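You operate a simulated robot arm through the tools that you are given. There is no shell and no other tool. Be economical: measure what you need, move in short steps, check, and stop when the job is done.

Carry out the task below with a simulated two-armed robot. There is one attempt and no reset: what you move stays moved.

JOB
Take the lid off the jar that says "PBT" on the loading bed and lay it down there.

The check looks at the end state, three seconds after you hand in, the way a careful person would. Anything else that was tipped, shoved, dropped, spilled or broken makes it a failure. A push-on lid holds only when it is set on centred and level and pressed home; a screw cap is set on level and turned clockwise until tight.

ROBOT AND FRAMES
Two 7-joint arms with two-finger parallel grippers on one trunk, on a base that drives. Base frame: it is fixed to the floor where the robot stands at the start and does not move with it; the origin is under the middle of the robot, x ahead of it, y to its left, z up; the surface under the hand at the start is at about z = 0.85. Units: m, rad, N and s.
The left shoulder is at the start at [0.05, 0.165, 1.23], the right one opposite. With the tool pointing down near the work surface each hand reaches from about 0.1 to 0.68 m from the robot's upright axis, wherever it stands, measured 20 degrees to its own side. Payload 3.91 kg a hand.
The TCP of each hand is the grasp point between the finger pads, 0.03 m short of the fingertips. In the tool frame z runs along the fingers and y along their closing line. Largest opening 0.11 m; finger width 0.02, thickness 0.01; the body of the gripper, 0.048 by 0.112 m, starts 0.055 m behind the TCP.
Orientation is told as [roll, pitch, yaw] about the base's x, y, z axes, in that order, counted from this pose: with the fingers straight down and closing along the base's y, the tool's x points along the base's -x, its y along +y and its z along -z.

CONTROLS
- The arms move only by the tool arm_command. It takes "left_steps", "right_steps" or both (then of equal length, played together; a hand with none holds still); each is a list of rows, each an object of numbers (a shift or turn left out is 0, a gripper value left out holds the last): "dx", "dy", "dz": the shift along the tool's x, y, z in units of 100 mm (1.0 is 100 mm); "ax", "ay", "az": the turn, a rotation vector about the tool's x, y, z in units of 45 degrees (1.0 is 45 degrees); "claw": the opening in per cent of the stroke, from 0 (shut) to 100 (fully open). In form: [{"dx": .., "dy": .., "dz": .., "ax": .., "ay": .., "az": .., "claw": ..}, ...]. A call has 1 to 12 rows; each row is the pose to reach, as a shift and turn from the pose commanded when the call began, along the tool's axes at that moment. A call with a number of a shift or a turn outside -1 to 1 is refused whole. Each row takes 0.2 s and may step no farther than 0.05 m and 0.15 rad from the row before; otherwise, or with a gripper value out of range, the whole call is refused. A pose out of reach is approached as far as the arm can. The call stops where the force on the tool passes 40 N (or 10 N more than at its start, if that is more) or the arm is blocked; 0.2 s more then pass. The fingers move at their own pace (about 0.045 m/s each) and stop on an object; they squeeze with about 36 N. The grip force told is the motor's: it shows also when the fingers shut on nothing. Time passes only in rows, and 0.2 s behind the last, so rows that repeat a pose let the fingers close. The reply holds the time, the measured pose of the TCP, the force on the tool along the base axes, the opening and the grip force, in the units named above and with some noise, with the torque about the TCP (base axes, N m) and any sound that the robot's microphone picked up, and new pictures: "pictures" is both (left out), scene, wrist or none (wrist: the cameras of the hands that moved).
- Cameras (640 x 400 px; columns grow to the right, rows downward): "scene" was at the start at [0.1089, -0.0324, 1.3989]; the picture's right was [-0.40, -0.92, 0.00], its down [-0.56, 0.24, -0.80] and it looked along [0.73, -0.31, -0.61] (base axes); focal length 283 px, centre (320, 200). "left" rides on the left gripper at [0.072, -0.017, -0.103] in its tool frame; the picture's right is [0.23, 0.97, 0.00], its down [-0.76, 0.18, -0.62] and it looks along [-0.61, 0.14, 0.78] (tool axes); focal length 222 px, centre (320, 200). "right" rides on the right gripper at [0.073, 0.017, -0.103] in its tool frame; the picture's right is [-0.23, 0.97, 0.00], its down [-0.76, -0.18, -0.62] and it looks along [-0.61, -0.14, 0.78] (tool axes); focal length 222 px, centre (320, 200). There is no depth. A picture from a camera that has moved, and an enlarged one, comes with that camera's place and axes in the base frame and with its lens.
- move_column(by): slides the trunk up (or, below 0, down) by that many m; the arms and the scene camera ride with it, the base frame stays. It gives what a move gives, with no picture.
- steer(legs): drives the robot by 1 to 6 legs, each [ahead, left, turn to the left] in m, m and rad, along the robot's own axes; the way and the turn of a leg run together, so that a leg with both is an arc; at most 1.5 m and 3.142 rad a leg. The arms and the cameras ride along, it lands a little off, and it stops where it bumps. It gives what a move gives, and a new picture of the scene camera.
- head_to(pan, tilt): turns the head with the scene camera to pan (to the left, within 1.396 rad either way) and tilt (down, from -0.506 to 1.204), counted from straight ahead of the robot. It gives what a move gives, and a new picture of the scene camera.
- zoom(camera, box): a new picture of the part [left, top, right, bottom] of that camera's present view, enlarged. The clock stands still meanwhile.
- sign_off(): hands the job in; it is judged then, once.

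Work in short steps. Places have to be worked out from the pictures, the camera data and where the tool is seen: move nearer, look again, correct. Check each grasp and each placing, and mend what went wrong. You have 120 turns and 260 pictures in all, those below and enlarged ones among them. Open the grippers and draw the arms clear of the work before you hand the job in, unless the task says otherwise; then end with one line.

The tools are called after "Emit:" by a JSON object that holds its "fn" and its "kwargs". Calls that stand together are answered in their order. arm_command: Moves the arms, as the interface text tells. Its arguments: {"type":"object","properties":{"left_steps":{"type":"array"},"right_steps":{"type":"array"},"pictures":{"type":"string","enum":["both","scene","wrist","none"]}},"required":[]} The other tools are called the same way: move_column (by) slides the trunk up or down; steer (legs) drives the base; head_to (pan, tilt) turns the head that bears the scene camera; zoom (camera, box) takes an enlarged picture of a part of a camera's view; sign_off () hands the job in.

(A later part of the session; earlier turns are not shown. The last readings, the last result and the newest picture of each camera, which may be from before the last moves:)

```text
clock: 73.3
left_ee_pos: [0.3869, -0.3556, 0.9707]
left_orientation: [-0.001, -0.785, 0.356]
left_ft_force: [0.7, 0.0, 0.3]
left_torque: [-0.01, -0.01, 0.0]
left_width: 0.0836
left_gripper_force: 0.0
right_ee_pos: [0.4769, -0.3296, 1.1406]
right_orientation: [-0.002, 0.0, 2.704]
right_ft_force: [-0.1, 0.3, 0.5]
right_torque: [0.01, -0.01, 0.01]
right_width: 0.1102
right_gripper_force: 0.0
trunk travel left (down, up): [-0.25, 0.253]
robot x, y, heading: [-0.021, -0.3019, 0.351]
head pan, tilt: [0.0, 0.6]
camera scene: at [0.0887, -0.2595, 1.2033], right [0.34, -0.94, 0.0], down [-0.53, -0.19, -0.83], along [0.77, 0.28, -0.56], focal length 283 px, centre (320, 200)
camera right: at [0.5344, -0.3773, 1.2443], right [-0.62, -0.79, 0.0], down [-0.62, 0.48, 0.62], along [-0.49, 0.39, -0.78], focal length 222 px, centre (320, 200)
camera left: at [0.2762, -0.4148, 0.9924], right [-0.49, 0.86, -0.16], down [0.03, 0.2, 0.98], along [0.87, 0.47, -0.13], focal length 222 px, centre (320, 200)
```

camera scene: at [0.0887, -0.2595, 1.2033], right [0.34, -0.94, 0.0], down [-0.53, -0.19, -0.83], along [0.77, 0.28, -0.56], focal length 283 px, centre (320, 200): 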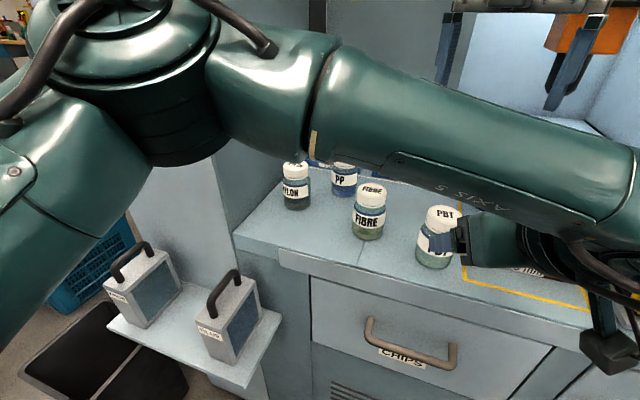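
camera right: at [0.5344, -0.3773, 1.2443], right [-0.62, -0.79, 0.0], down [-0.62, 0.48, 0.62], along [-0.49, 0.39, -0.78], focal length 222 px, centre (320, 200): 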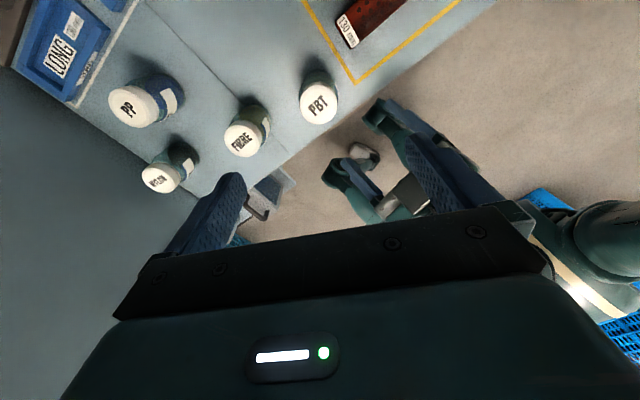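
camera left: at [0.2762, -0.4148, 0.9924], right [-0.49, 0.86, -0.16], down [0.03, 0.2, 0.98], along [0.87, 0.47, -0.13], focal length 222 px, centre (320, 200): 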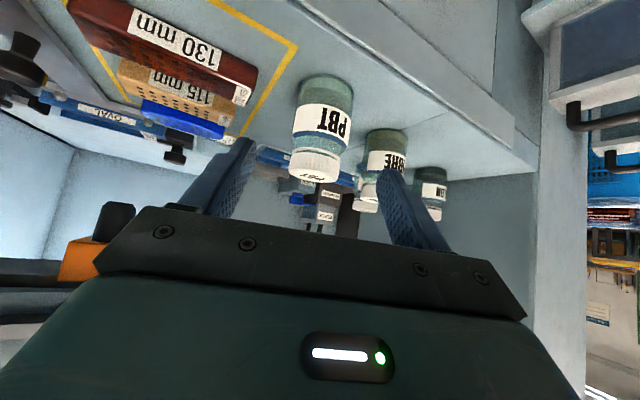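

The jar is centred between the left fingers. I'll advance 120 mm along them.

Emit:
{"fn": "arm_command", "kwargs": {"left_steps": [{"dy": 0.012, "dz": 0.2}, {"dy": 0.012, "dz": 0.4}, {"dy": 0.012, "dz": 0.6}, {"dy": 0.012, "dz": 0.75}, {"dy": 0.012, "dz": 0.75}], "pictures": "wrist"}}

Emit:
{"fn": "arm_command", "kwargs": {"left_steps": [{"dz": 0.15}, {"dz": 0.3}, {"dz": 0.45}, {"dz": 0.45}], "pictures": "both"}}

```text
clock: 74.5
left_ee_pos: [0.4353, -0.3369, 0.9171]
left_orientation: [0.0, -0.783, 0.356]
left_ft_force: [-0.7, -0.1, -0.8]
left_torque: [0.0, -0.02, 0.0]
left_width: 0.0837
left_gripper_force: 0.0
right_ee_pos: [0.4767, -0.3302, 1.1411]
right_orientation: [-0.002, 0.0, 2.707]
right_ft_force: [-0.5, 0.1, 0.4]
right_torque: [0.0, 0.03, -0.01]
right_width: 0.1102
right_gripper_force: 0.1
trunk travel left (down, up): [-0.25, 0.253]
robot x, y, heading: [-0.0192, -0.3017, 0.352]
head pan, tilt: [0.0, 0.6]
camera left: at [0.3256, -0.3951, 0.9389], right [-0.49, 0.86, -0.16], down [0.03, 0.2, 0.98], along [0.87, 0.47, -0.13], focal length 222 px, centre (320, 200)
```

left: 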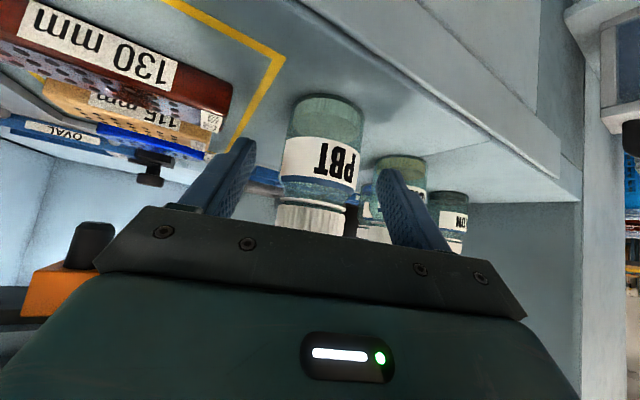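

```text
clock: 75.5
left_ee_pos: [0.4657, -0.3259, 0.8858]
left_orientation: [-0.001, -0.784, 0.357]
left_ft_force: [0.7, 0.9, 0.3]
left_torque: [0.05, 0.0, 0.01]
left_width: 0.0837
left_gripper_force: 0.1
right_ee_pos: [0.477, -0.3287, 1.1409]
right_orientation: [-0.002, 0.0, 2.706]
right_ft_force: [0.8, -0.1, -0.2]
right_torque: [-0.01, 0.01, 0.0]
right_width: 0.1098
right_gripper_force: 0.1
trunk travel left (down, up): [-0.25, 0.253]
robot x, y, heading: [-0.0219, -0.2978, 0.352]
head pan, tilt: [0.0, 0.6]
camera scene: at [0.0887, -0.2595, 1.2033], right [0.34, -0.94, 0.0], down [-0.53, -0.19, -0.83], along [0.77, 0.28, -0.56], focal length 283 px, centre (320, 200)
camera left: at [0.355, -0.3837, 0.9077], right [-0.49, 0.86, -0.16], down [0.03, 0.2, 0.98], along [0.87, 0.47, -0.13], focal length 222 px, centre (320, 200)
```

scene: 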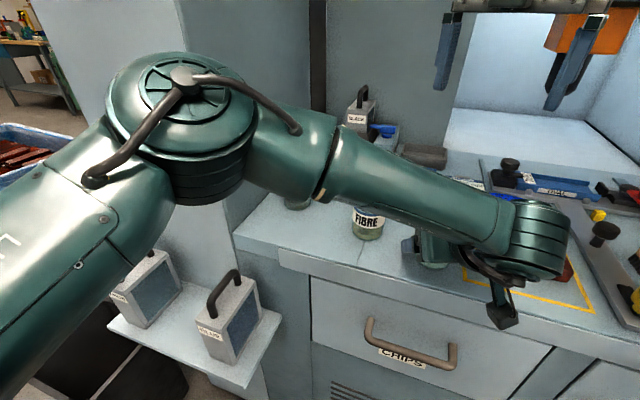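
left: 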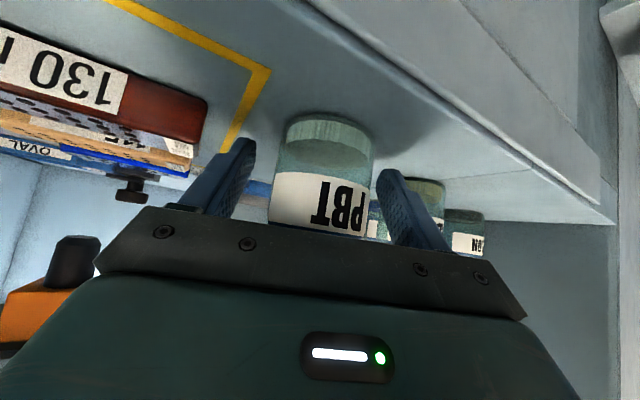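

The jar is within about 2 mm of centre; small correction and close on the body.

Emit:
{"fn": "arm_command", "kwargs": {"left_steps": [{"dy": 0.02}, {"dy": 0.02, "claw": 45}, {"dy": 0.02, "claw": 45}, {"dy": 0.02, "claw": 45}, {"dy": 0.02, "claw": 45}, {"dy": 0.02, "claw": 45}], "pictures": "wrist"}}

Emit:
{"fn": "zoom", "kwargs": {"camera": "right", "box": [200, 40, 440, 190]}}

```text
clock: 76.9
left_ee_pos: [0.464, -0.3227, 0.8859]
left_orientation: [-0.001, -0.784, 0.356]
left_ft_force: [0.4, -0.2, 1.4]
left_torque: [-0.02, 0.0, 0.0]
left_width: 0.0556
left_gripper_force: 35.9
right_ee_pos: [0.4775, -0.3294, 1.1406]
right_orientation: [-0.002, 0.001, 2.707]
right_ft_force: [-0.7, -0.3, -0.4]
right_torque: [0.0, 0.02, 0.02]
right_width: 0.11
right_gripper_force: 0.0
trunk travel left (down, up): [-0.25, 0.253]
robot x, y, heading: [-0.0222, -0.2991, 0.349]
head pan, tilt: [0.0, 0.6]
camera left: at [0.3536, -0.3819, 0.9081], right [-0.49, 0.86, -0.16], down [0.03, 0.2, 0.98], along [0.87, 0.47, -0.13], focal length 222 px, centre (320, 200)
```

left: 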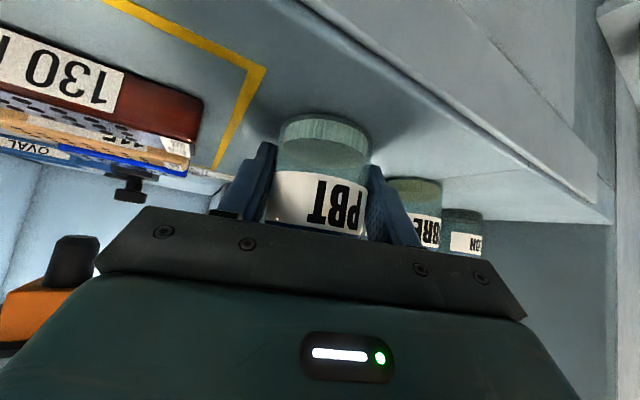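

```text
2.67 times, centred on (320, 115) of right
camera zoom: at [0.5346, -0.3771, 1.2442], right [-0.62, -0.79, 0.0], down [-0.62, 0.48, 0.62], along [-0.49, 0.39, -0.78], focal length 592 px, centre (320, 427)
```

zoom: 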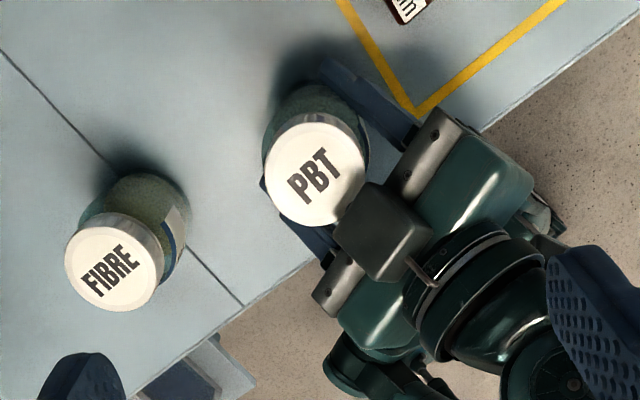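

The jar is held again. The wrist view shows a box on the upper side of the left hand, close to the lid. I need its true position before bringing the right hand down, so I'll look at it from the scene camera.

Emit:
{"fn": "zoom", "kwargs": {"camera": "scene", "box": [380, 170, 580, 295]}}

```text
3.20 times, centred on (480, 232) of scene
camera zoom: at [0.0887, -0.2596, 1.2033], right [0.34, -0.94, 0.0], down [-0.53, -0.19, -0.83], along [0.77, 0.28, -0.56], focal length 904 px, centre (-192, 96)
```

zoom: 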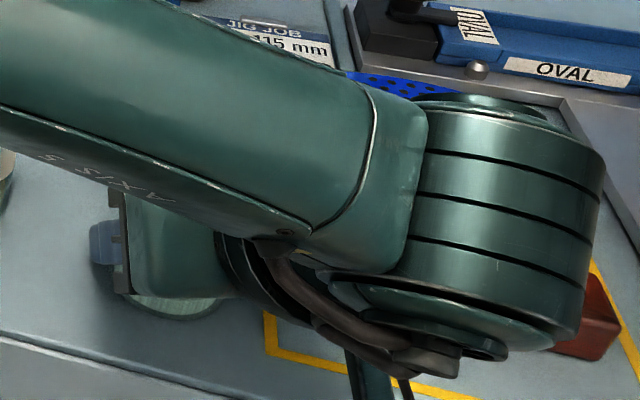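

The box on the left hand's upper side sits about 36 mm behind and over the lid, so the right hand would hit it. I'll open the left fingers slightly and lower the wrist: pitch 30° further towards horizontal with the fingers still straddling the jar, which moves that box back and down (the wrist camera then hangs in front of the bench edge).

Emit:
{"fn": "arm_command", "kwargs": {"left_steps": [{"claw": 70}, {"claw": 70}, {"claw": 70}], "pictures": "none"}}

Emit:
{"fn": "arm_command", "kwargs": {"left_steps": [{"ay": -0.11}, {"ay": -0.22}, {"ay": -0.33}, {"ay": -0.33}], "pictures": "both"}}

```text
clock: 77.7
left_ee_pos: [0.4635, -0.3235, 0.8864]
left_orientation: [-0.002, -0.785, 0.357]
left_ft_force: [0.5, 0.5, 0.0]
left_torque: [0.02, -0.02, 0.02]
left_width: 0.0772
left_gripper_force: 0.0
right_ee_pos: [0.4774, -0.3295, 1.1414]
right_orientation: [-0.002, -0.001, 2.707]
right_ft_force: [0.0, -0.7, -0.9]
right_torque: [0.0, 0.01, 0.02]
right_width: 0.1102
right_gripper_force: 0.0
trunk travel left (down, up): [-0.25, 0.253]
robot x, y, heading: [-0.0207, -0.3052, 0.35]
head pan, tilt: [0.0, 0.6]
```

```text
clock: 78.7
left_ee_pos: [0.4639, -0.3228, 0.8869]
left_orientation: [-0.003, -1.043, 0.358]
left_ft_force: [-0.6, 0.0, -0.6]
left_torque: [0.0, 0.0, -0.04]
left_width: 0.0768
left_gripper_force: 0.0
right_ee_pos: [0.4773, -0.3296, 1.1417]
right_orientation: [-0.001, 0.0, 2.709]
right_ft_force: [0.1, 0.0, -0.5]
right_torque: [0.0, 0.0, 0.0]
right_width: 0.11
right_gripper_force: 0.1
trunk travel left (down, up): [-0.25, 0.253]
robot x, y, heading: [-0.0227, -0.2999, 0.348]
head pan, tilt: [0.0, 0.6]
camera scene: at [0.0887, -0.2596, 1.2033], right [0.34, -0.94, 0.0], down [-0.53, -0.19, -0.83], along [0.77, 0.28, -0.56], focal length 283 px, centre (320, 200)
camera left: at [0.3526, -0.3823, 0.8753], right [-0.45, 0.87, -0.2], down [-0.21, 0.11, 0.97], along [0.87, 0.47, 0.13], focal length 222 px, centre (320, 200)
```

scene: 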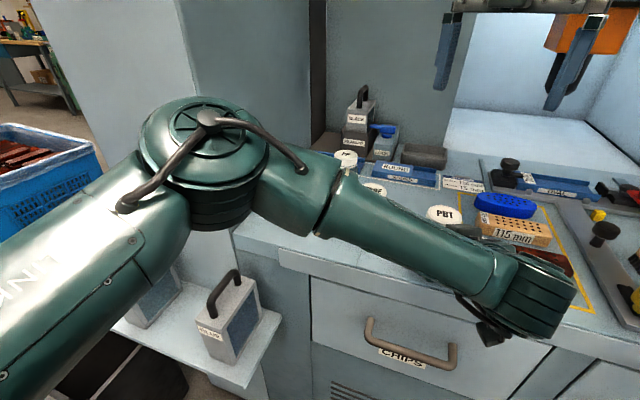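
left: 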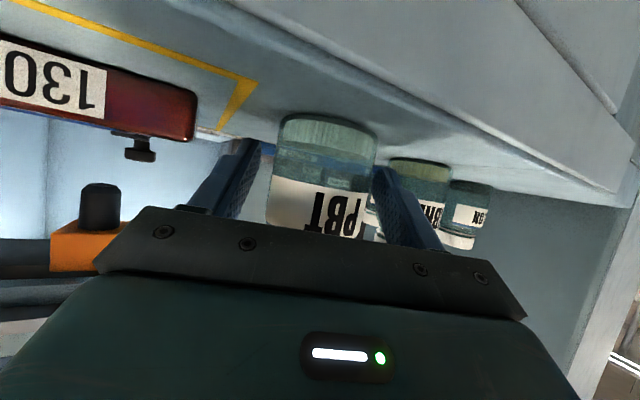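

The lid is now in clear view. I'll continue another 10° and recentre by 3 mm.

Emit:
{"fn": "arm_command", "kwargs": {"left_steps": [{"dy": 0.015, "ay": -0.08}, {"dy": 0.03, "ay": -0.16}, {"dy": 0.03, "ay": -0.24}, {"dy": 0.03, "ay": -0.24}], "pictures": "both"}}

Emit:
{"fn": "zoom", "kwargs": {"camera": "right", "box": [200, 40, 440, 190]}}

```text
clock: 79.7
left_ee_pos: [0.4632, -0.3225, 0.8866]
left_orientation: [-0.004, -1.233, 0.359]
left_ft_force: [-0.2, 1.3, 0.1]
left_torque: [0.05, 0.02, 0.03]
left_width: 0.077
left_gripper_force: 0.1
right_ee_pos: [0.4775, -0.3293, 1.1402]
right_orientation: [-0.002, 0.001, 2.707]
right_ft_force: [0.4, -0.1, 0.0]
right_torque: [-0.01, 0.02, -0.04]
right_width: 0.1101
right_gripper_force: 0.0
trunk travel left (down, up): [-0.25, 0.253]
robot x, y, heading: [-0.0212, -0.3046, 0.349]
head pan, tilt: [0.0, 0.6]
camera scene: at [0.0887, -0.2595, 1.2033], right [0.34, -0.94, 0.0], down [-0.53, -0.19, -0.83], along [0.77, 0.28, -0.56], focal length 283 px, centre (320, 200)
camera left: at [0.356, -0.3786, 0.8518], right [-0.41, 0.89, -0.22], down [-0.38, 0.05, 0.93], along [0.83, 0.46, 0.31], focal length 222 px, centre (320, 200)
```

scene: 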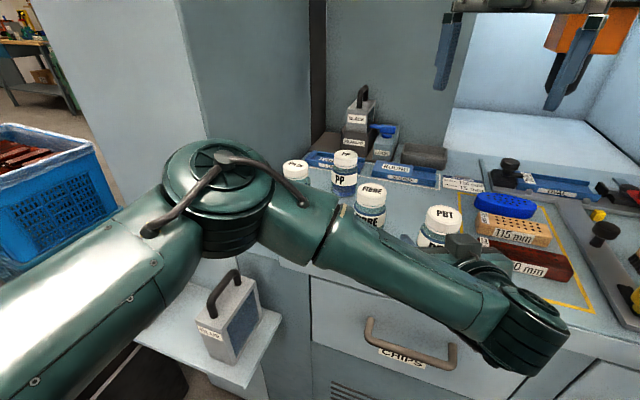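
left: 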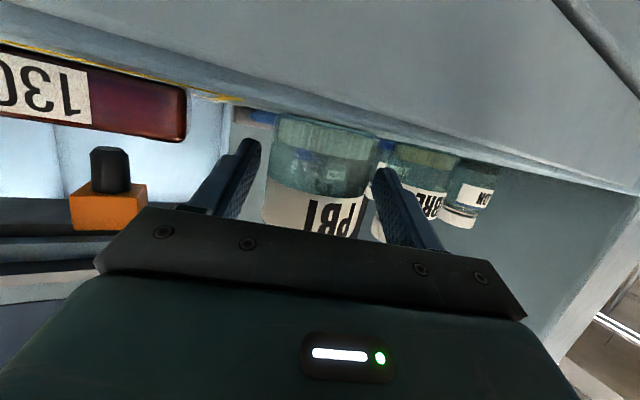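

```text
2.67 times, centred on (320, 115) of right
camera zoom: at [0.5345, -0.3771, 1.2442], right [-0.62, -0.79, 0.0], down [-0.62, 0.48, 0.62], along [-0.49, 0.39, -0.78], focal length 592 px, centre (320, 427)
```

zoom: 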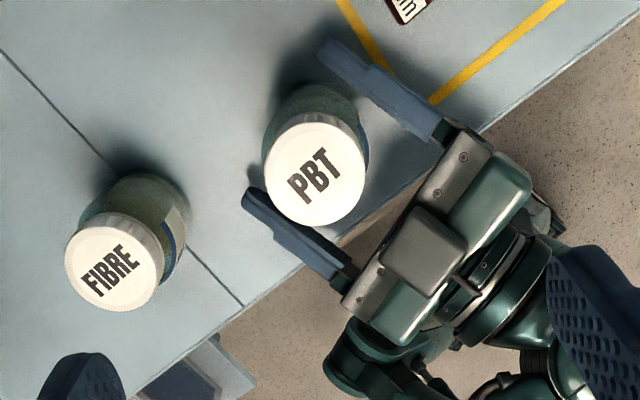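

The box is now about 71 mm behind the jar axis with its top at z≈0.955, which is out of the way. I'll close the left fingers on the body.

Emit:
{"fn": "arm_command", "kwargs": {"left_steps": [{"claw": 45}, {"claw": 45}, {"claw": 45}, {"claw": 45}, {"claw": 45}], "pictures": "none"}}

Emit:
{"fn": "zoom", "kwargs": {"camera": "right", "box": [260, 60, 388, 140]}}

Emit:
{"fn": "zoom", "kwargs": {"camera": "scene", "box": [390, 180, 518, 260]}}

```text
clock: 80.9
left_ee_pos: [0.4638, -0.3215, 0.886]
left_orientation: [-0.004, -1.231, 0.358]
left_ft_force: [0.1, -0.2, 0.2]
left_torque: [0.01, 0.01, 0.01]
left_width: 0.0553
left_gripper_force: 36.2
right_ee_pos: [0.4781, -0.33, 1.1417]
right_orientation: [-0.002, 0.001, 2.707]
right_ft_force: [0.9, -0.4, 1.0]
right_torque: [0.04, 0.01, -0.01]
right_width: 0.1102
right_gripper_force: 0.1
trunk travel left (down, up): [-0.25, 0.253]
robot x, y, heading: [-0.0201, -0.299, 0.349]
head pan, tilt: [0.0, 0.6]
```

```text
5.00 times, centred on (324, 100) of right
camera zoom: at [0.5345, -0.3771, 1.2442], right [-0.62, -0.79, 0.0], down [-0.62, 0.48, 0.62], along [-0.49, 0.39, -0.78], focal length 1111 px, centre (300, 700)
```

zoom: 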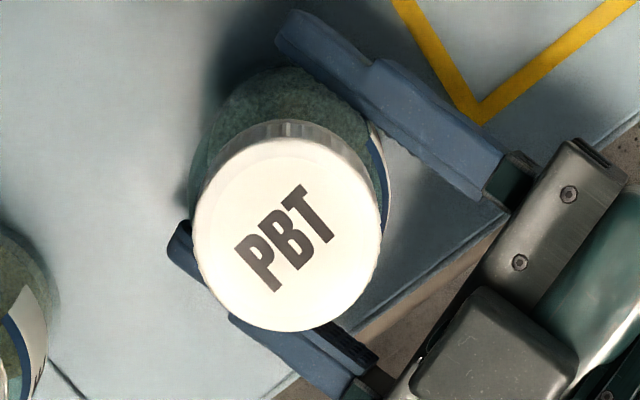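

```text
5.00 times, centred on (454, 220) of scene
camera zoom: at [0.0887, -0.2596, 1.2033], right [0.34, -0.94, 0.0], down [-0.53, -0.19, -0.83], along [0.77, 0.28, -0.56], focal length 1413 px, centre (-350, 100)
```

zoom: 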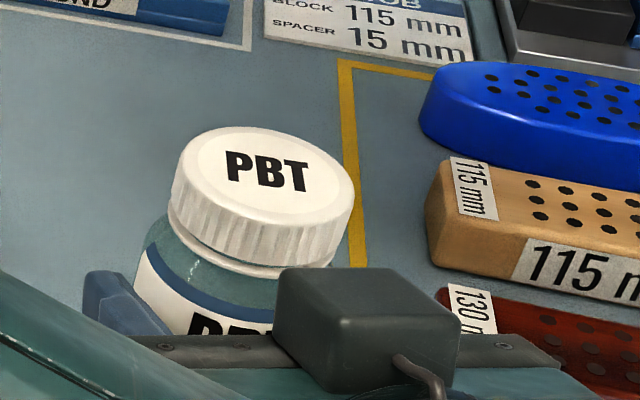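

From both views the lid axis is at about (0.4715, -0.3203), top near z 0.942. I'll centre the right hand over it with a 72 mm opening and descend to just above.

Emit:
{"fn": "arm_command", "kwargs": {"right_steps": [{"dx": -0.1, "dy": -0.06, "dz": 0.2, "claw": 65}, {"dx": -0.1, "dy": -0.06, "dz": 0.45}, {"dx": -0.1, "dy": -0.06, "dz": 0.7}, {"dx": -0.1, "dy": -0.06, "dz": 0.95}, {"dx": -0.1, "dy": -0.06, "dz": 0.95}], "pictures": "both"}}

```text
clock: 82.1
left_ee_pos: [0.4634, -0.3215, 0.8873]
left_orientation: [-0.003, -1.23, 0.357]
left_ft_force: [0.4, 0.2, 0.3]
left_torque: [0.03, -0.01, 0.01]
left_width: 0.0559
left_gripper_force: 36.2
right_ee_pos: [0.4691, -0.3187, 1.047]
right_orientation: [0.0, 0.0, 2.707]
right_ft_force: [0.4, -0.1, -0.9]
right_torque: [0.02, 0.01, -0.01]
right_width: 0.0712
right_gripper_force: 0.1
trunk travel left (down, up): [-0.25, 0.253]
robot x, y, heading: [-0.0218, -0.3027, 0.352]
head pan, tilt: [0.0, 0.6]
camera scene: at [0.0887, -0.2595, 1.2033], right [0.34, -0.94, 0.0], down [-0.53, -0.19, -0.83], along [0.77, 0.28, -0.56], focal length 283 px, centre (320, 200)
camera right: at [0.5277, -0.3669, 1.1497], right [-0.62, -0.79, 0.0], down [-0.62, 0.48, 0.62], along [-0.49, 0.38, -0.78], focal length 222 px, centre (320, 200)
```

scene: 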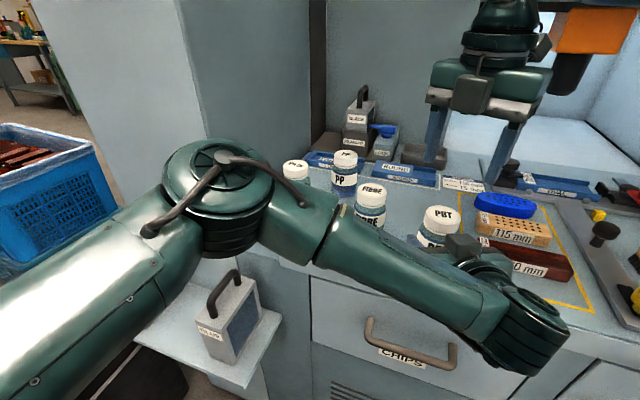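
right: 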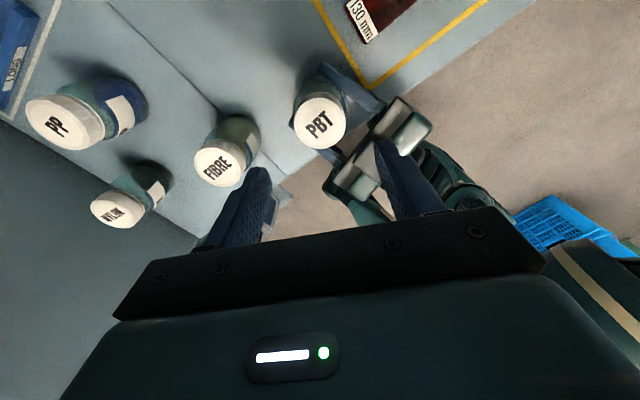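

Alignment is within 3 mm (need +3 mm along tool x). I'll correct and lower to just above the lid.

Emit:
{"fn": "arm_command", "kwargs": {"right_steps": [{"dx": 0.028, "dz": 0.2}, {"dx": 0.028, "dz": 0.4}, {"dx": 0.028, "dz": 0.58}, {"dx": 0.028, "dz": 0.58}], "pictures": "both"}}

Emit:
{"fn": "zoom", "kwargs": {"camera": "scene", "box": [390, 150, 518, 230]}}

```text
clock: 83.1
left_ee_pos: [0.4646, -0.3213, 0.8866]
left_orientation: [-0.003, -1.23, 0.358]
left_ft_force: [0.1, 1.2, 0.8]
left_torque: [0.01, 0.0, -0.02]
left_width: 0.0557
left_gripper_force: 36.4
right_ee_pos: [0.4734, -0.3202, 0.9883]
right_orientation: [0.0, 0.0, 2.708]
right_ft_force: [-0.6, -0.1, 0.3]
right_torque: [-0.01, 0.02, -0.03]
right_width: 0.0712
right_gripper_force: 0.1
trunk travel left (down, up): [-0.25, 0.253]
robot x, y, heading: [-0.0198, -0.302, 0.352]
head pan, tilt: [0.0, 0.6]
camera scene: at [0.0887, -0.2595, 1.2033], right [0.34, -0.94, 0.0], down [-0.53, -0.19, -0.83], along [0.77, 0.28, -0.56], focal length 283 px, centre (320, 200)
camera right: at [0.5307, -0.3676, 1.0914], right [-0.62, -0.79, 0.0], down [-0.62, 0.48, 0.62], along [-0.49, 0.38, -0.78], focal length 222 px, centre (320, 200)
```

scene: 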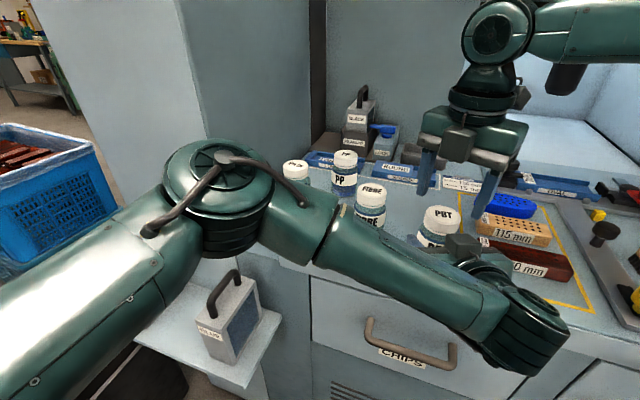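
right: 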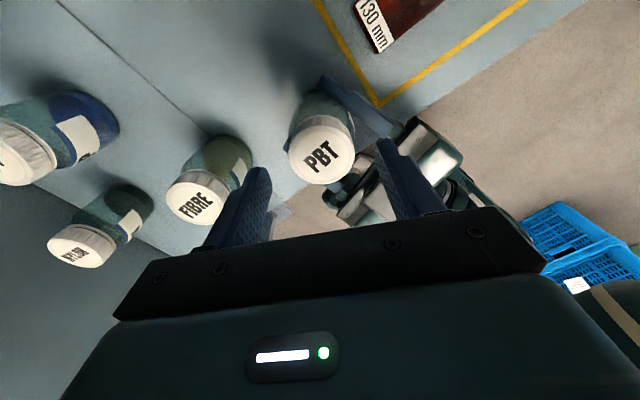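

```text
5.00 times, centred on (454, 190) of scene
camera zoom: at [0.0887, -0.2595, 1.2033], right [0.34, -0.94, 0.0], down [-0.53, -0.19, -0.83], along [0.77, 0.28, -0.56], focal length 1413 px, centre (-350, 250)
```

zoom: 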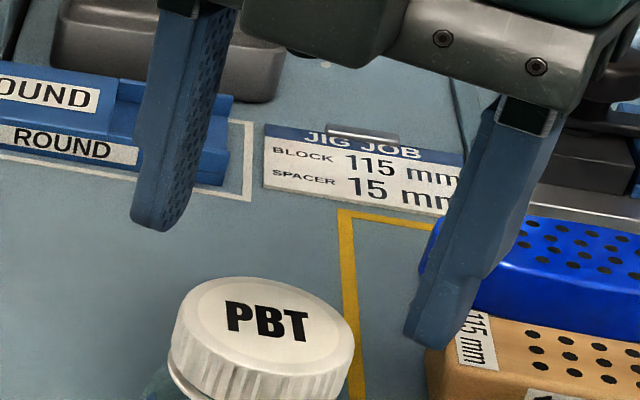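

Both views agree within 1–3 mm. I'll lower the fingers around the lid (tips to z≈0.921), with a 1.4 mm correction, watching for contact.

Emit:
{"fn": "arm_command", "kwargs": {"right_steps": [{"dy": -0.014, "dz": 0.12}, {"dy": -0.014, "dz": 0.24}, {"dy": -0.014, "dz": 0.37}, {"dy": -0.014, "dz": 0.37}], "pictures": "both"}}

Emit:
{"fn": "zoom", "kwargs": {"camera": "scene", "box": [390, 180, 518, 260]}}

```text
clock: 84.1
left_ee_pos: [0.464, -0.3215, 0.8857]
left_orientation: [-0.003, -1.23, 0.358]
left_ft_force: [-0.4, 0.8, -0.5]
left_torque: [0.02, 0.0, 0.02]
left_width: 0.0555
left_gripper_force: 35.6
right_ee_pos: [0.4744, -0.3209, 0.9508]
right_orientation: [-0.001, -0.001, 2.706]
right_ft_force: [-0.3, -0.4, -0.4]
right_torque: [0.02, 0.0, -0.03]
right_width: 0.0715
right_gripper_force: 0.0
trunk travel left (down, up): [-0.25, 0.253]
robot x, y, heading: [-0.0225, -0.3031, 0.351]
head pan, tilt: [0.0, 0.6]
camera scene: at [0.0887, -0.2595, 1.2033], right [0.34, -0.94, 0.0], down [-0.53, -0.19, -0.83], along [0.77, 0.28, -0.56], focal length 283 px, centre (320, 200)
camera right: at [0.5317, -0.3674, 1.0547], right [-0.62, -0.79, 0.0], down [-0.62, 0.48, 0.62], along [-0.49, 0.38, -0.78], focal length 222 px, centre (320, 200)
```

scene: 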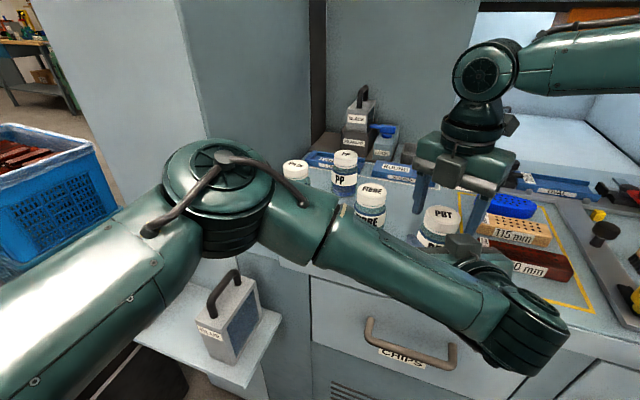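
right: 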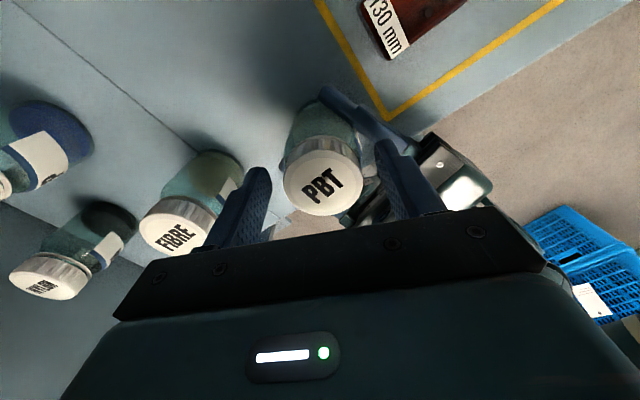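

```text
5.00 times, centred on (454, 220) of scene
camera zoom: at [0.0887, -0.2595, 1.2033], right [0.34, -0.94, 0.0], down [-0.53, -0.19, -0.83], along [0.77, 0.28, -0.56], focal length 1413 px, centre (-350, 100)
```

zoom: 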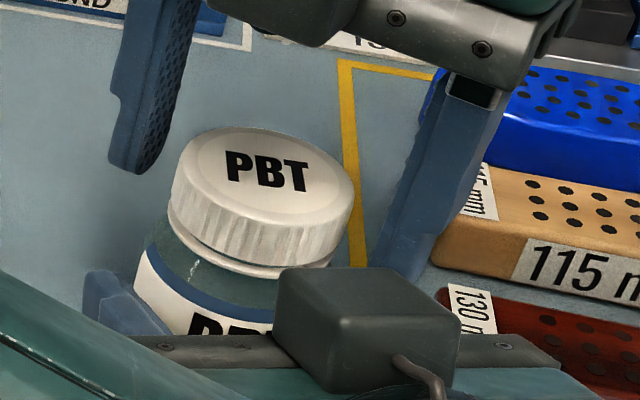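

The lid is about 3 mm nearer the robot than the finger line. I'll correct that and close on the lid.

Emit:
{"fn": "arm_command", "kwargs": {"right_steps": [{"dx": -0.03}, {"dx": -0.03, "claw": 35}, {"dx": -0.03, "claw": 35}, {"dx": -0.03, "claw": 35}, {"dx": -0.03, "claw": 35}, {"dx": -0.03, "claw": 35}], "pictures": "wrist"}}

Emit:
{"fn": "zoom", "kwargs": {"camera": "scene", "box": [390, 180, 518, 260]}}

```text
clock: 85.5
left_ee_pos: [0.4644, -0.3213, 0.887]
left_orientation: [-0.004, -1.229, 0.359]
left_ft_force: [2.2, 4.1, -0.4]
left_torque: [-0.18, 0.17, 0.02]
left_width: 0.0557
left_gripper_force: 35.1
right_ee_pos: [0.4706, -0.3193, 0.9507]
right_orientation: [0.002, 0.001, 2.707]
right_ft_force: [-3.8, -4.7, 1.5]
right_torque: [-0.11, 0.05, 0.01]
right_width: 0.0474
right_gripper_force: 36.1
trunk travel left (down, up): [-0.25, 0.253]
robot x, y, heading: [-0.0198, -0.3002, 0.353]
head pan, tilt: [0.0, 0.6]
camera right: at [0.5288, -0.3662, 1.0543], right [-0.62, -0.79, 0.0], down [-0.62, 0.48, 0.62], along [-0.49, 0.38, -0.78], focal length 222 px, centre (320, 200)
```

right: 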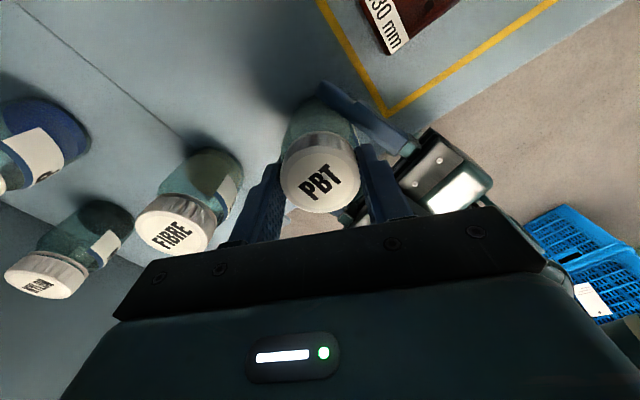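

```text
5.00 times, centred on (454, 220) of scene
camera zoom: at [0.0887, -0.2596, 1.2033], right [0.34, -0.94, 0.0], down [-0.53, -0.19, -0.83], along [0.77, 0.28, -0.56], focal length 1413 px, centre (-350, 100)
```

zoom: 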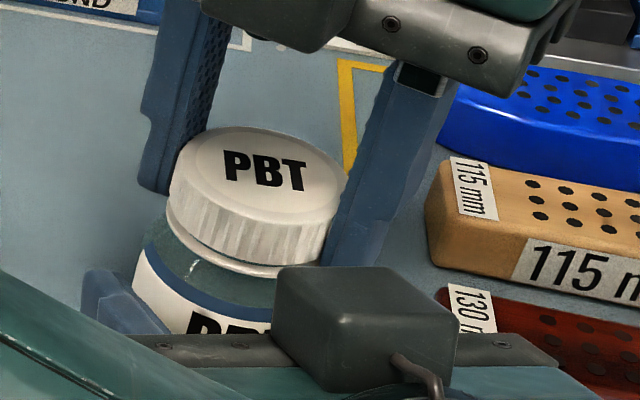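

The lid is gripped (47 mm, 36 N), and the jar remains held. I'll relieve the 6 N side load by 1 mm and turn counter-clockwise 45°, watching torque.

Emit:
{"fn": "arm_command", "kwargs": {"right_steps": [{"dy": 0.01}, {"dy": 0.01, "az": -0.1}, {"dy": 0.01, "az": -0.25}, {"dy": 0.01, "az": -0.4}, {"dy": 0.01, "az": -0.55}, {"dy": 0.01, "az": -0.7}, {"dy": 0.01, "az": -0.85}, {"dy": 0.01, "az": -1.0}, {"dy": 0.01, "az": -1.0}], "pictures": "wrist"}}

Emit:
{"fn": "zoom", "kwargs": {"camera": "scene", "box": [390, 180, 518, 260]}}

```text
clock: 87.5
left_ee_pos: [0.4618, -0.3214, 0.885]
left_orientation: [-0.002, -1.231, 0.357]
left_ft_force: [-0.9, 0.8, 0.0]
left_torque: [0.16, -0.06, 0.03]
left_width: 0.0555
left_gripper_force: 35.7
right_ee_pos: [0.4714, -0.3192, 0.9522]
right_orientation: [-0.002, 0.0, -2.788]
right_ft_force: [0.7, 1.5, 3.0]
right_torque: [0.0, 0.03, 0.01]
right_width: 0.0472
right_gripper_force: 35.8
trunk travel left (down, up): [-0.25, 0.253]
robot x, y, heading: [-0.0212, -0.3025, 0.349]
head pan, tilt: [0.0, 0.6]
camera right: at [0.5434, -0.3112, 1.0546], right [0.12, -0.99, 0.0], down [-0.78, -0.1, 0.62], along [-0.62, -0.08, -0.78], focal length 222 px, centre (320, 200)
```

right: 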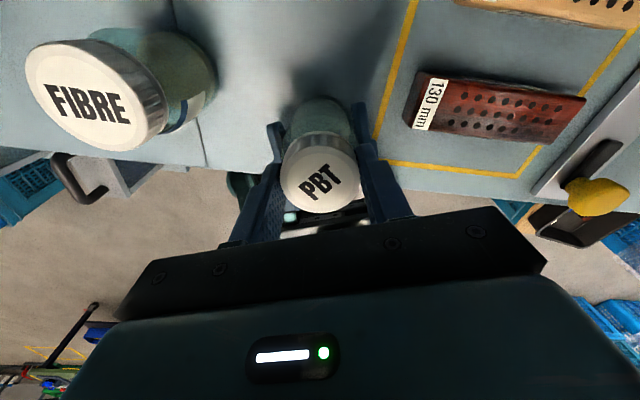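

```text
5.00 times, centred on (454, 220) of scene
camera zoom: at [0.0885, -0.2594, 1.2033], right [0.34, -0.94, 0.0], down [-0.53, -0.19, -0.83], along [0.77, 0.28, -0.56], focal length 1413 px, centre (-350, 100)
```

zoom: 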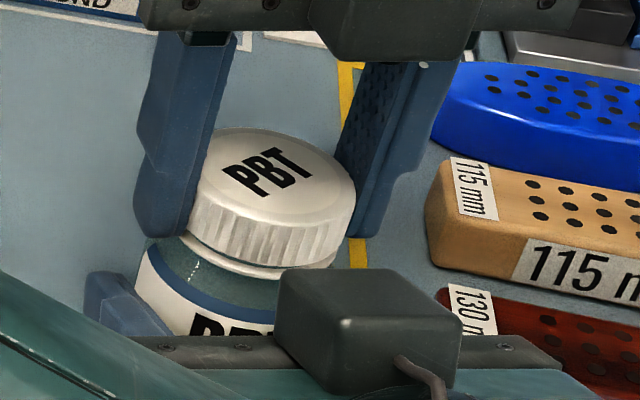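

The lid text turned with the gripper and the jar label did not, so it is unscrewing (the lid pushes up slightly). I'll continue another 40°, rising 1 mm.

Emit:
{"fn": "arm_command", "kwargs": {"right_steps": [{"az": -0.15, "dz": -0.003}, {"az": -0.3, "dz": -0.006}, {"az": -0.45, "dz": -0.008}, {"az": -0.6, "dz": -0.01}, {"az": -0.75, "dz": -0.012}, {"az": -0.87, "dz": -0.014}, {"az": -0.87, "dz": -0.014}], "pictures": "wrist"}}

Emit:
{"fn": "zoom", "kwargs": {"camera": "scene", "box": [390, 180, 518, 260]}}

```text
clock: 89.1
left_ee_pos: [0.4627, -0.3224, 0.8845]
left_orientation: [-0.004, -1.23, 0.356]
left_ft_force: [0.5, -12.0, 0.6]
left_torque: [0.65, 0.02, -0.08]
left_width: 0.0556
left_gripper_force: 35.9
right_ee_pos: [0.4701, -0.32, 0.9527]
right_orientation: [-0.001, 0.002, -2.104]
right_ft_force: [-1.0, 12.8, 0.8]
right_torque: [0.31, 0.03, -0.01]
right_width: 0.0472
right_gripper_force: 36.0
trunk travel left (down, up): [-0.25, 0.253]
robot x, y, heading: [-0.0222, -0.3003, 0.353]
head pan, tilt: [0.0, 0.6]
camera right: at [0.5205, -0.2668, 1.0553], right [0.72, -0.69, 0.0], down [-0.54, -0.57, 0.62], along [-0.43, -0.45, -0.78], focal length 222 px, centre (320, 200)
```

right: 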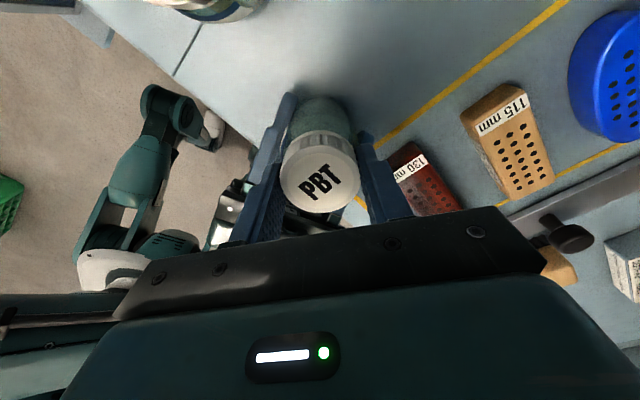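

```text
5.00 times, centred on (454, 220) of scene
camera zoom: at [0.0886, -0.2595, 1.2033], right [0.34, -0.94, 0.0], down [-0.53, -0.19, -0.83], along [0.77, 0.28, -0.56], focal length 1413 px, centre (-350, 100)
```

zoom: 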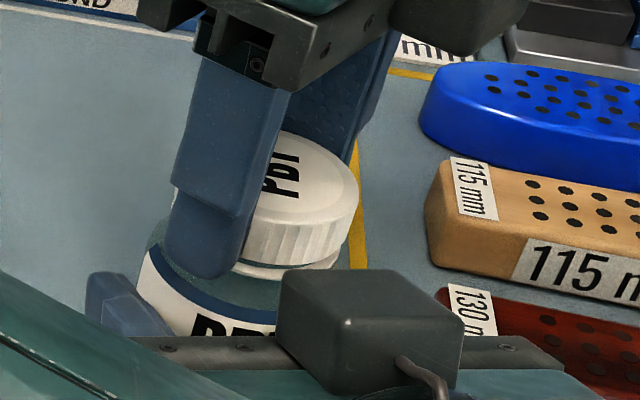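

It turned another 40°, but a 12.8 N side load shows my grip is about 2 mm eccentric. I'll relieve it, open slightly (58 mm) and see whether the lid is still seated before turning back for another stroke.

Emit:
{"fn": "arm_command", "kwargs": {"right_steps": [{"dx": 0.01, "dy": -0.008}, {"dx": 0.014, "dy": -0.01}, {"dx": 0.014, "dy": -0.01, "claw": 53}, {"dx": 0.014, "dy": -0.01, "claw": 53}], "pictures": "none"}}

Emit:
{"fn": "arm_command", "kwargs": {"right_steps": [{"az": 0.16}, {"az": 0.33}, {"az": 0.5}, {"az": 0.66}, {"az": 0.83}, {"az": 1.0}], "pictures": "none"}}

Emit:
{"fn": "arm_command", "kwargs": {"right_steps": [{"az": 0.16}, {"az": 0.33}, {"az": 0.5}, {"az": 0.66}, {"az": 0.83}, {"az": 1.0}], "pictures": "both"}}

```text
clock: 90.1
left_ee_pos: [0.4626, -0.3212, 0.886]
left_orientation: [-0.003, -1.232, 0.359]
left_ft_force: [0.2, 0.9, -0.4]
left_torque: [0.03, 0.0, -0.03]
left_width: 0.0554
left_gripper_force: 35.8
right_ee_pos: [0.4705, -0.3179, 0.9516]
right_orientation: [0.001, -0.001, -2.107]
right_ft_force: [0.3, 0.4, -0.6]
right_torque: [0.02, 0.0, 0.02]
right_width: 0.0582
right_gripper_force: 0.1
trunk travel left (down, up): [-0.25, 0.253]
robot x, y, heading: [-0.0216, -0.299, 0.351]
head pan, tilt: [0.0, 0.6]
```

```text
clock: 91.5
left_ee_pos: [0.4624, -0.3213, 0.8858]
left_orientation: [-0.003, -1.231, 0.358]
left_ft_force: [0.1, 0.9, 0.5]
left_torque: [0.0, 0.04, 0.01]
left_width: 0.0557
left_gripper_force: 35.9
right_ee_pos: [0.4696, -0.3171, 0.9522]
right_orientation: [-0.001, 0.001, -2.895]
right_ft_force: [1.4, 0.7, 0.1]
right_torque: [0.03, 0.0, -0.01]
right_width: 0.0582
right_gripper_force: 0.0
trunk travel left (down, up): [-0.25, 0.253]
robot x, y, heading: [-0.0256, -0.3015, 0.35]
head pan, tilt: [0.0, 0.6]
```

```text
clock: 92.9
left_ee_pos: [0.4635, -0.3218, 0.8865]
left_orientation: [-0.005, -1.23, 0.358]
left_ft_force: [0.2, 0.3, 0.0]
left_torque: [0.0, 0.02, -0.02]
left_width: 0.0554
left_gripper_force: 36.4
right_ee_pos: [0.47, -0.3173, 0.9517]
right_orientation: [0.001, 0.001, 2.601]
right_ft_force: [0.3, 0.6, -0.9]
right_torque: [-0.01, -0.02, -0.02]
right_width: 0.0583
right_gripper_force: 0.0
trunk travel left (down, up): [-0.25, 0.253]
robot x, y, heading: [-0.0215, -0.3033, 0.354]
head pan, tilt: [0.0, 0.6]
camera scene: at [0.0887, -0.2595, 1.2033], right [0.34, -0.94, 0.0], down [-0.53, -0.19, -0.83], along [0.77, 0.28, -0.56], focal length 283 px, centre (320, 200)
camera right: at [0.5225, -0.371, 1.0556], right [-0.7, -0.72, 0.0], down [-0.56, 0.54, 0.62], along [-0.45, 0.43, -0.78], focal length 222 px, centre (320, 200)
```

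scene: 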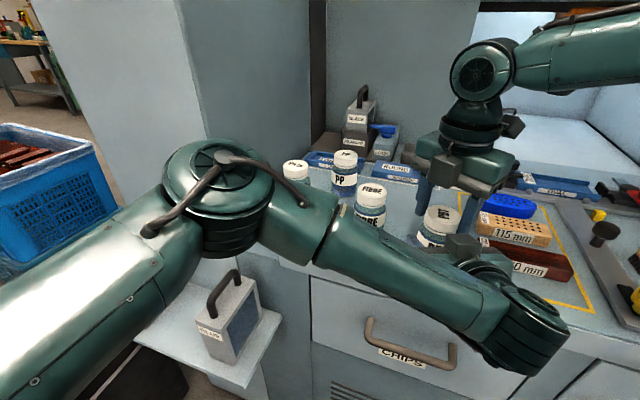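
right: 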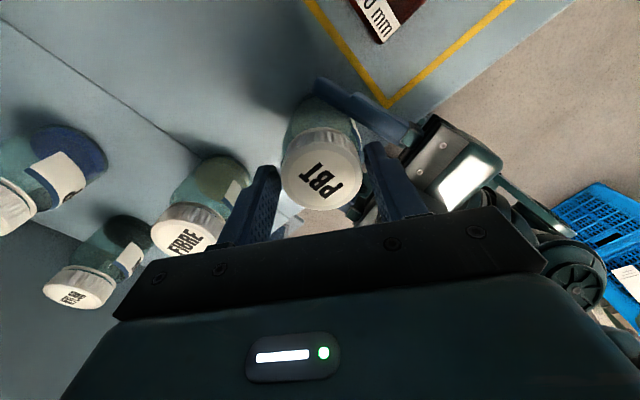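

The lid turned 85° and the hand turned back freely. I'll wind back 45° further and then grip for a longer stroke.

Emit:
{"fn": "arm_command", "kwargs": {"right_steps": [{"az": 0.16}, {"az": 0.33}, {"az": 0.5}, {"az": 0.66}, {"az": 0.83}, {"az": 1.0}, {"az": 1.0, "claw": 30}, {"az": 1.0, "claw": 30}, {"az": 1.0, "claw": 30}, {"az": 1.0, "claw": 30}], "pictures": "wrist"}}

```text
clock: 95.1
left_ee_pos: [0.4639, -0.3215, 0.8855]
left_orientation: [-0.004, -1.229, 0.359]
left_ft_force: [5.9, 0.5, 0.1]
left_torque: [-0.06, 0.35, -0.03]
left_width: 0.0555
left_gripper_force: 36.5
right_ee_pos: [0.4704, -0.3186, 0.9517]
right_orientation: [0.002, 0.001, 1.819]
right_ft_force: [-5.9, -0.5, 0.5]
right_torque: [-0.03, 0.15, -0.05]
right_width: 0.0466
right_gripper_force: 36.1
trunk travel left (down, up): [-0.25, 0.253]
robot x, y, heading: [-0.0213, -0.3031, 0.354]
head pan, tilt: [0.0, 0.6]
camera right: at [0.4704, -0.3938, 1.055], right [-1.0, -0.02, 0.0], down [-0.01, 0.78, 0.62], along [-0.01, 0.62, -0.78], focal length 222 px, centre (320, 200)
```

right: 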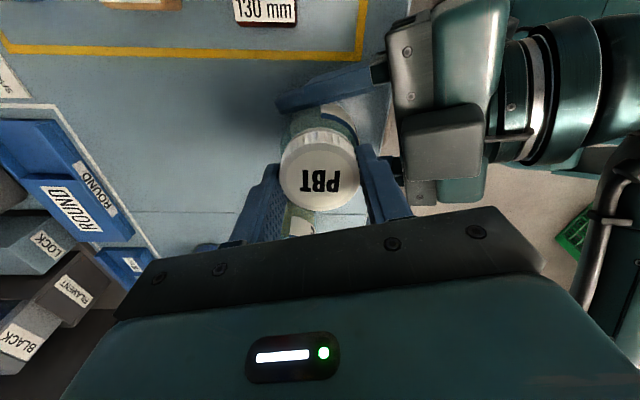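

Gripped; I'll relieve 1 mm along the closing line and turn counter-clockwise again, in 45° calls.

Emit:
{"fn": "arm_command", "kwargs": {"right_steps": [{"dy": 0.01}, {"dy": 0.01, "az": -0.15}, {"dy": 0.01, "az": -0.32}, {"dy": 0.01, "az": -0.49}, {"dy": 0.01, "az": -0.66}, {"dy": 0.01, "az": -0.83}, {"dy": 0.01, "az": -1.0, "dz": -0.008}], "pictures": "none"}}

Emit:
{"fn": "arm_command", "kwargs": {"right_steps": [{"az": -0.15}, {"az": -0.32}, {"az": -0.49}, {"az": -0.66}, {"az": -0.83}, {"az": -1.0, "dz": -0.008}], "pictures": "both"}}

```text
clock: 96.7
left_ee_pos: [0.4634, -0.3217, 0.8869]
left_orientation: [-0.005, -1.23, 0.359]
left_ft_force: [1.2, 6.1, 1.8]
left_torque: [-0.28, 0.13, 0.05]
left_width: 0.0556
left_gripper_force: 36.2
right_ee_pos: [0.4691, -0.3185, 0.9533]
right_orientation: [0.0, 0.0, 2.607]
right_ft_force: [-1.8, -6.1, -2.7]
right_torque: [-0.06, -0.07, -0.02]
right_width: 0.0468
right_gripper_force: 36.0
trunk travel left (down, up): [-0.25, 0.253]
robot x, y, heading: [-0.0178, -0.302, 0.35]
head pan, tilt: [0.0, 0.6]
```

```text
clock: 98.1
left_ee_pos: [0.4634, -0.3211, 0.887]
left_orientation: [-0.004, -1.232, 0.359]
left_ft_force: [0.6, 7.2, 0.9]
left_torque: [-0.31, 0.13, 0.09]
left_width: 0.0558
left_gripper_force: 35.3
right_ee_pos: [0.469, -0.3197, 0.9531]
right_orientation: [0.002, -0.001, -2.89]
right_ft_force: [-1.4, -7.9, -1.6]
right_torque: [-0.15, 0.02, 0.01]
right_width: 0.0467
right_gripper_force: 36.1
trunk travel left (down, up): [-0.25, 0.253]
robot x, y, heading: [-0.0243, -0.3039, 0.347]
head pan, tilt: [0.0, 0.6]
camera scene: at [0.0888, -0.2595, 1.2033], right [0.34, -0.94, 0.0], down [-0.53, -0.19, -0.83], along [0.77, 0.28, -0.56], focal length 283 px, centre (320, 200)
camera right: at [0.5427, -0.3184, 1.0564], right [0.02, -1.0, 0.0], down [-0.78, -0.02, 0.62], along [-0.62, -0.01, -0.78], focal length 222 px, centre (320, 200)
```

scene: 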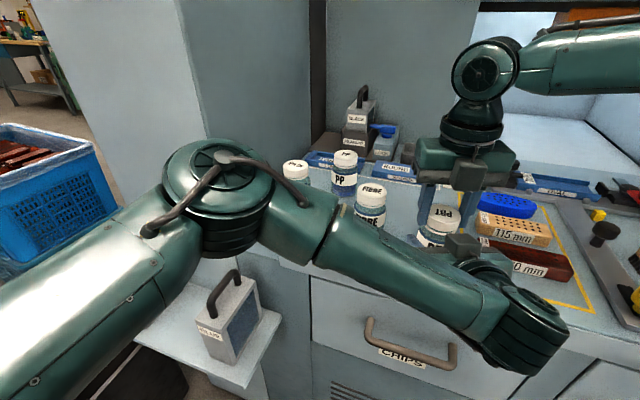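
right: 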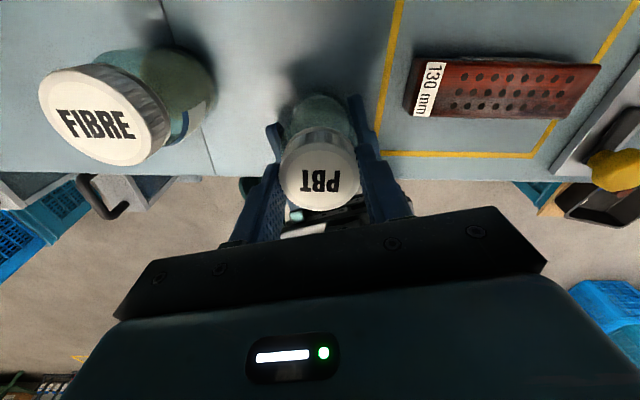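

Turned about 175° in total. I'll relieve the side load, turn 45° more, then test a gentle lift.

Emit:
{"fn": "arm_command", "kwargs": {"right_steps": [{"dy": 0.013}, {"dy": 0.013, "az": -0.15}, {"dy": 0.013, "az": -0.32}, {"dy": 0.013, "az": -0.49}, {"dy": 0.013, "az": -0.66}, {"dy": 0.013, "az": -0.83}, {"dy": 0.013, "az": -0.95}], "pictures": "none"}}

Emit:
{"fn": "arm_command", "kwargs": {"right_steps": [{"dz": -0.01}, {"dz": -0.02}, {"dz": -0.02}], "pictures": "none"}}

Emit:
{"fn": "zoom", "kwargs": {"camera": "scene", "box": [390, 180, 518, 260]}}

```text
clock: 99.7
left_ee_pos: [0.463, -0.3216, 0.8866]
left_orientation: [-0.003, -1.231, 0.358]
left_ft_force: [3.3, 1.6, 2.2]
left_torque: [-0.07, 0.07, 0.06]
left_width: 0.0556
left_gripper_force: 35.8
right_ee_pos: [0.4697, -0.319, 0.9547]
right_orientation: [0.0, 0.001, -2.143]
right_ft_force: [-3.0, -2.8, -0.1]
right_torque: [-0.02, 0.02, 0.0]
right_width: 0.047
right_gripper_force: 36.3
trunk travel left (down, up): [-0.25, 0.253]
robot x, y, heading: [-0.0236, -0.2998, 0.355]
head pan, tilt: [0.0, 0.6]
```

```text
clock: 100.5
left_ee_pos: [0.4637, -0.3219, 0.8867]
left_orientation: [-0.003, -1.23, 0.357]
left_ft_force: [0.7, -0.1, 1.4]
left_torque: [0.05, -0.02, -0.05]
left_width: 0.0555
left_gripper_force: 36.0
right_ee_pos: [0.4689, -0.3195, 0.9571]
right_orientation: [0.0, -0.003, -2.146]
right_ft_force: [-0.9, -0.6, -1.4]
right_torque: [0.01, 0.02, -0.01]
right_width: 0.047
right_gripper_force: 36.0
trunk travel left (down, up): [-0.25, 0.253]
robot x, y, heading: [-0.0195, -0.3023, 0.349]
head pan, tilt: [0.0, 0.6]
```

```text
5.00 times, centred on (454, 220) of scene
camera zoom: at [0.0886, -0.2596, 1.2033], right [0.34, -0.94, 0.0], down [-0.53, -0.19, -0.83], along [0.77, 0.28, -0.56], focal length 1413 px, centre (-350, 100)
```

zoom: 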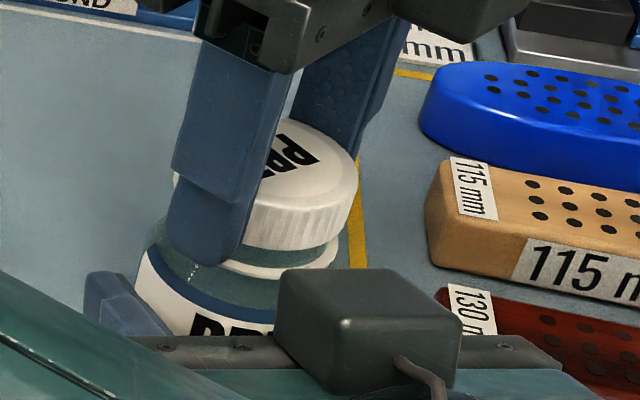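

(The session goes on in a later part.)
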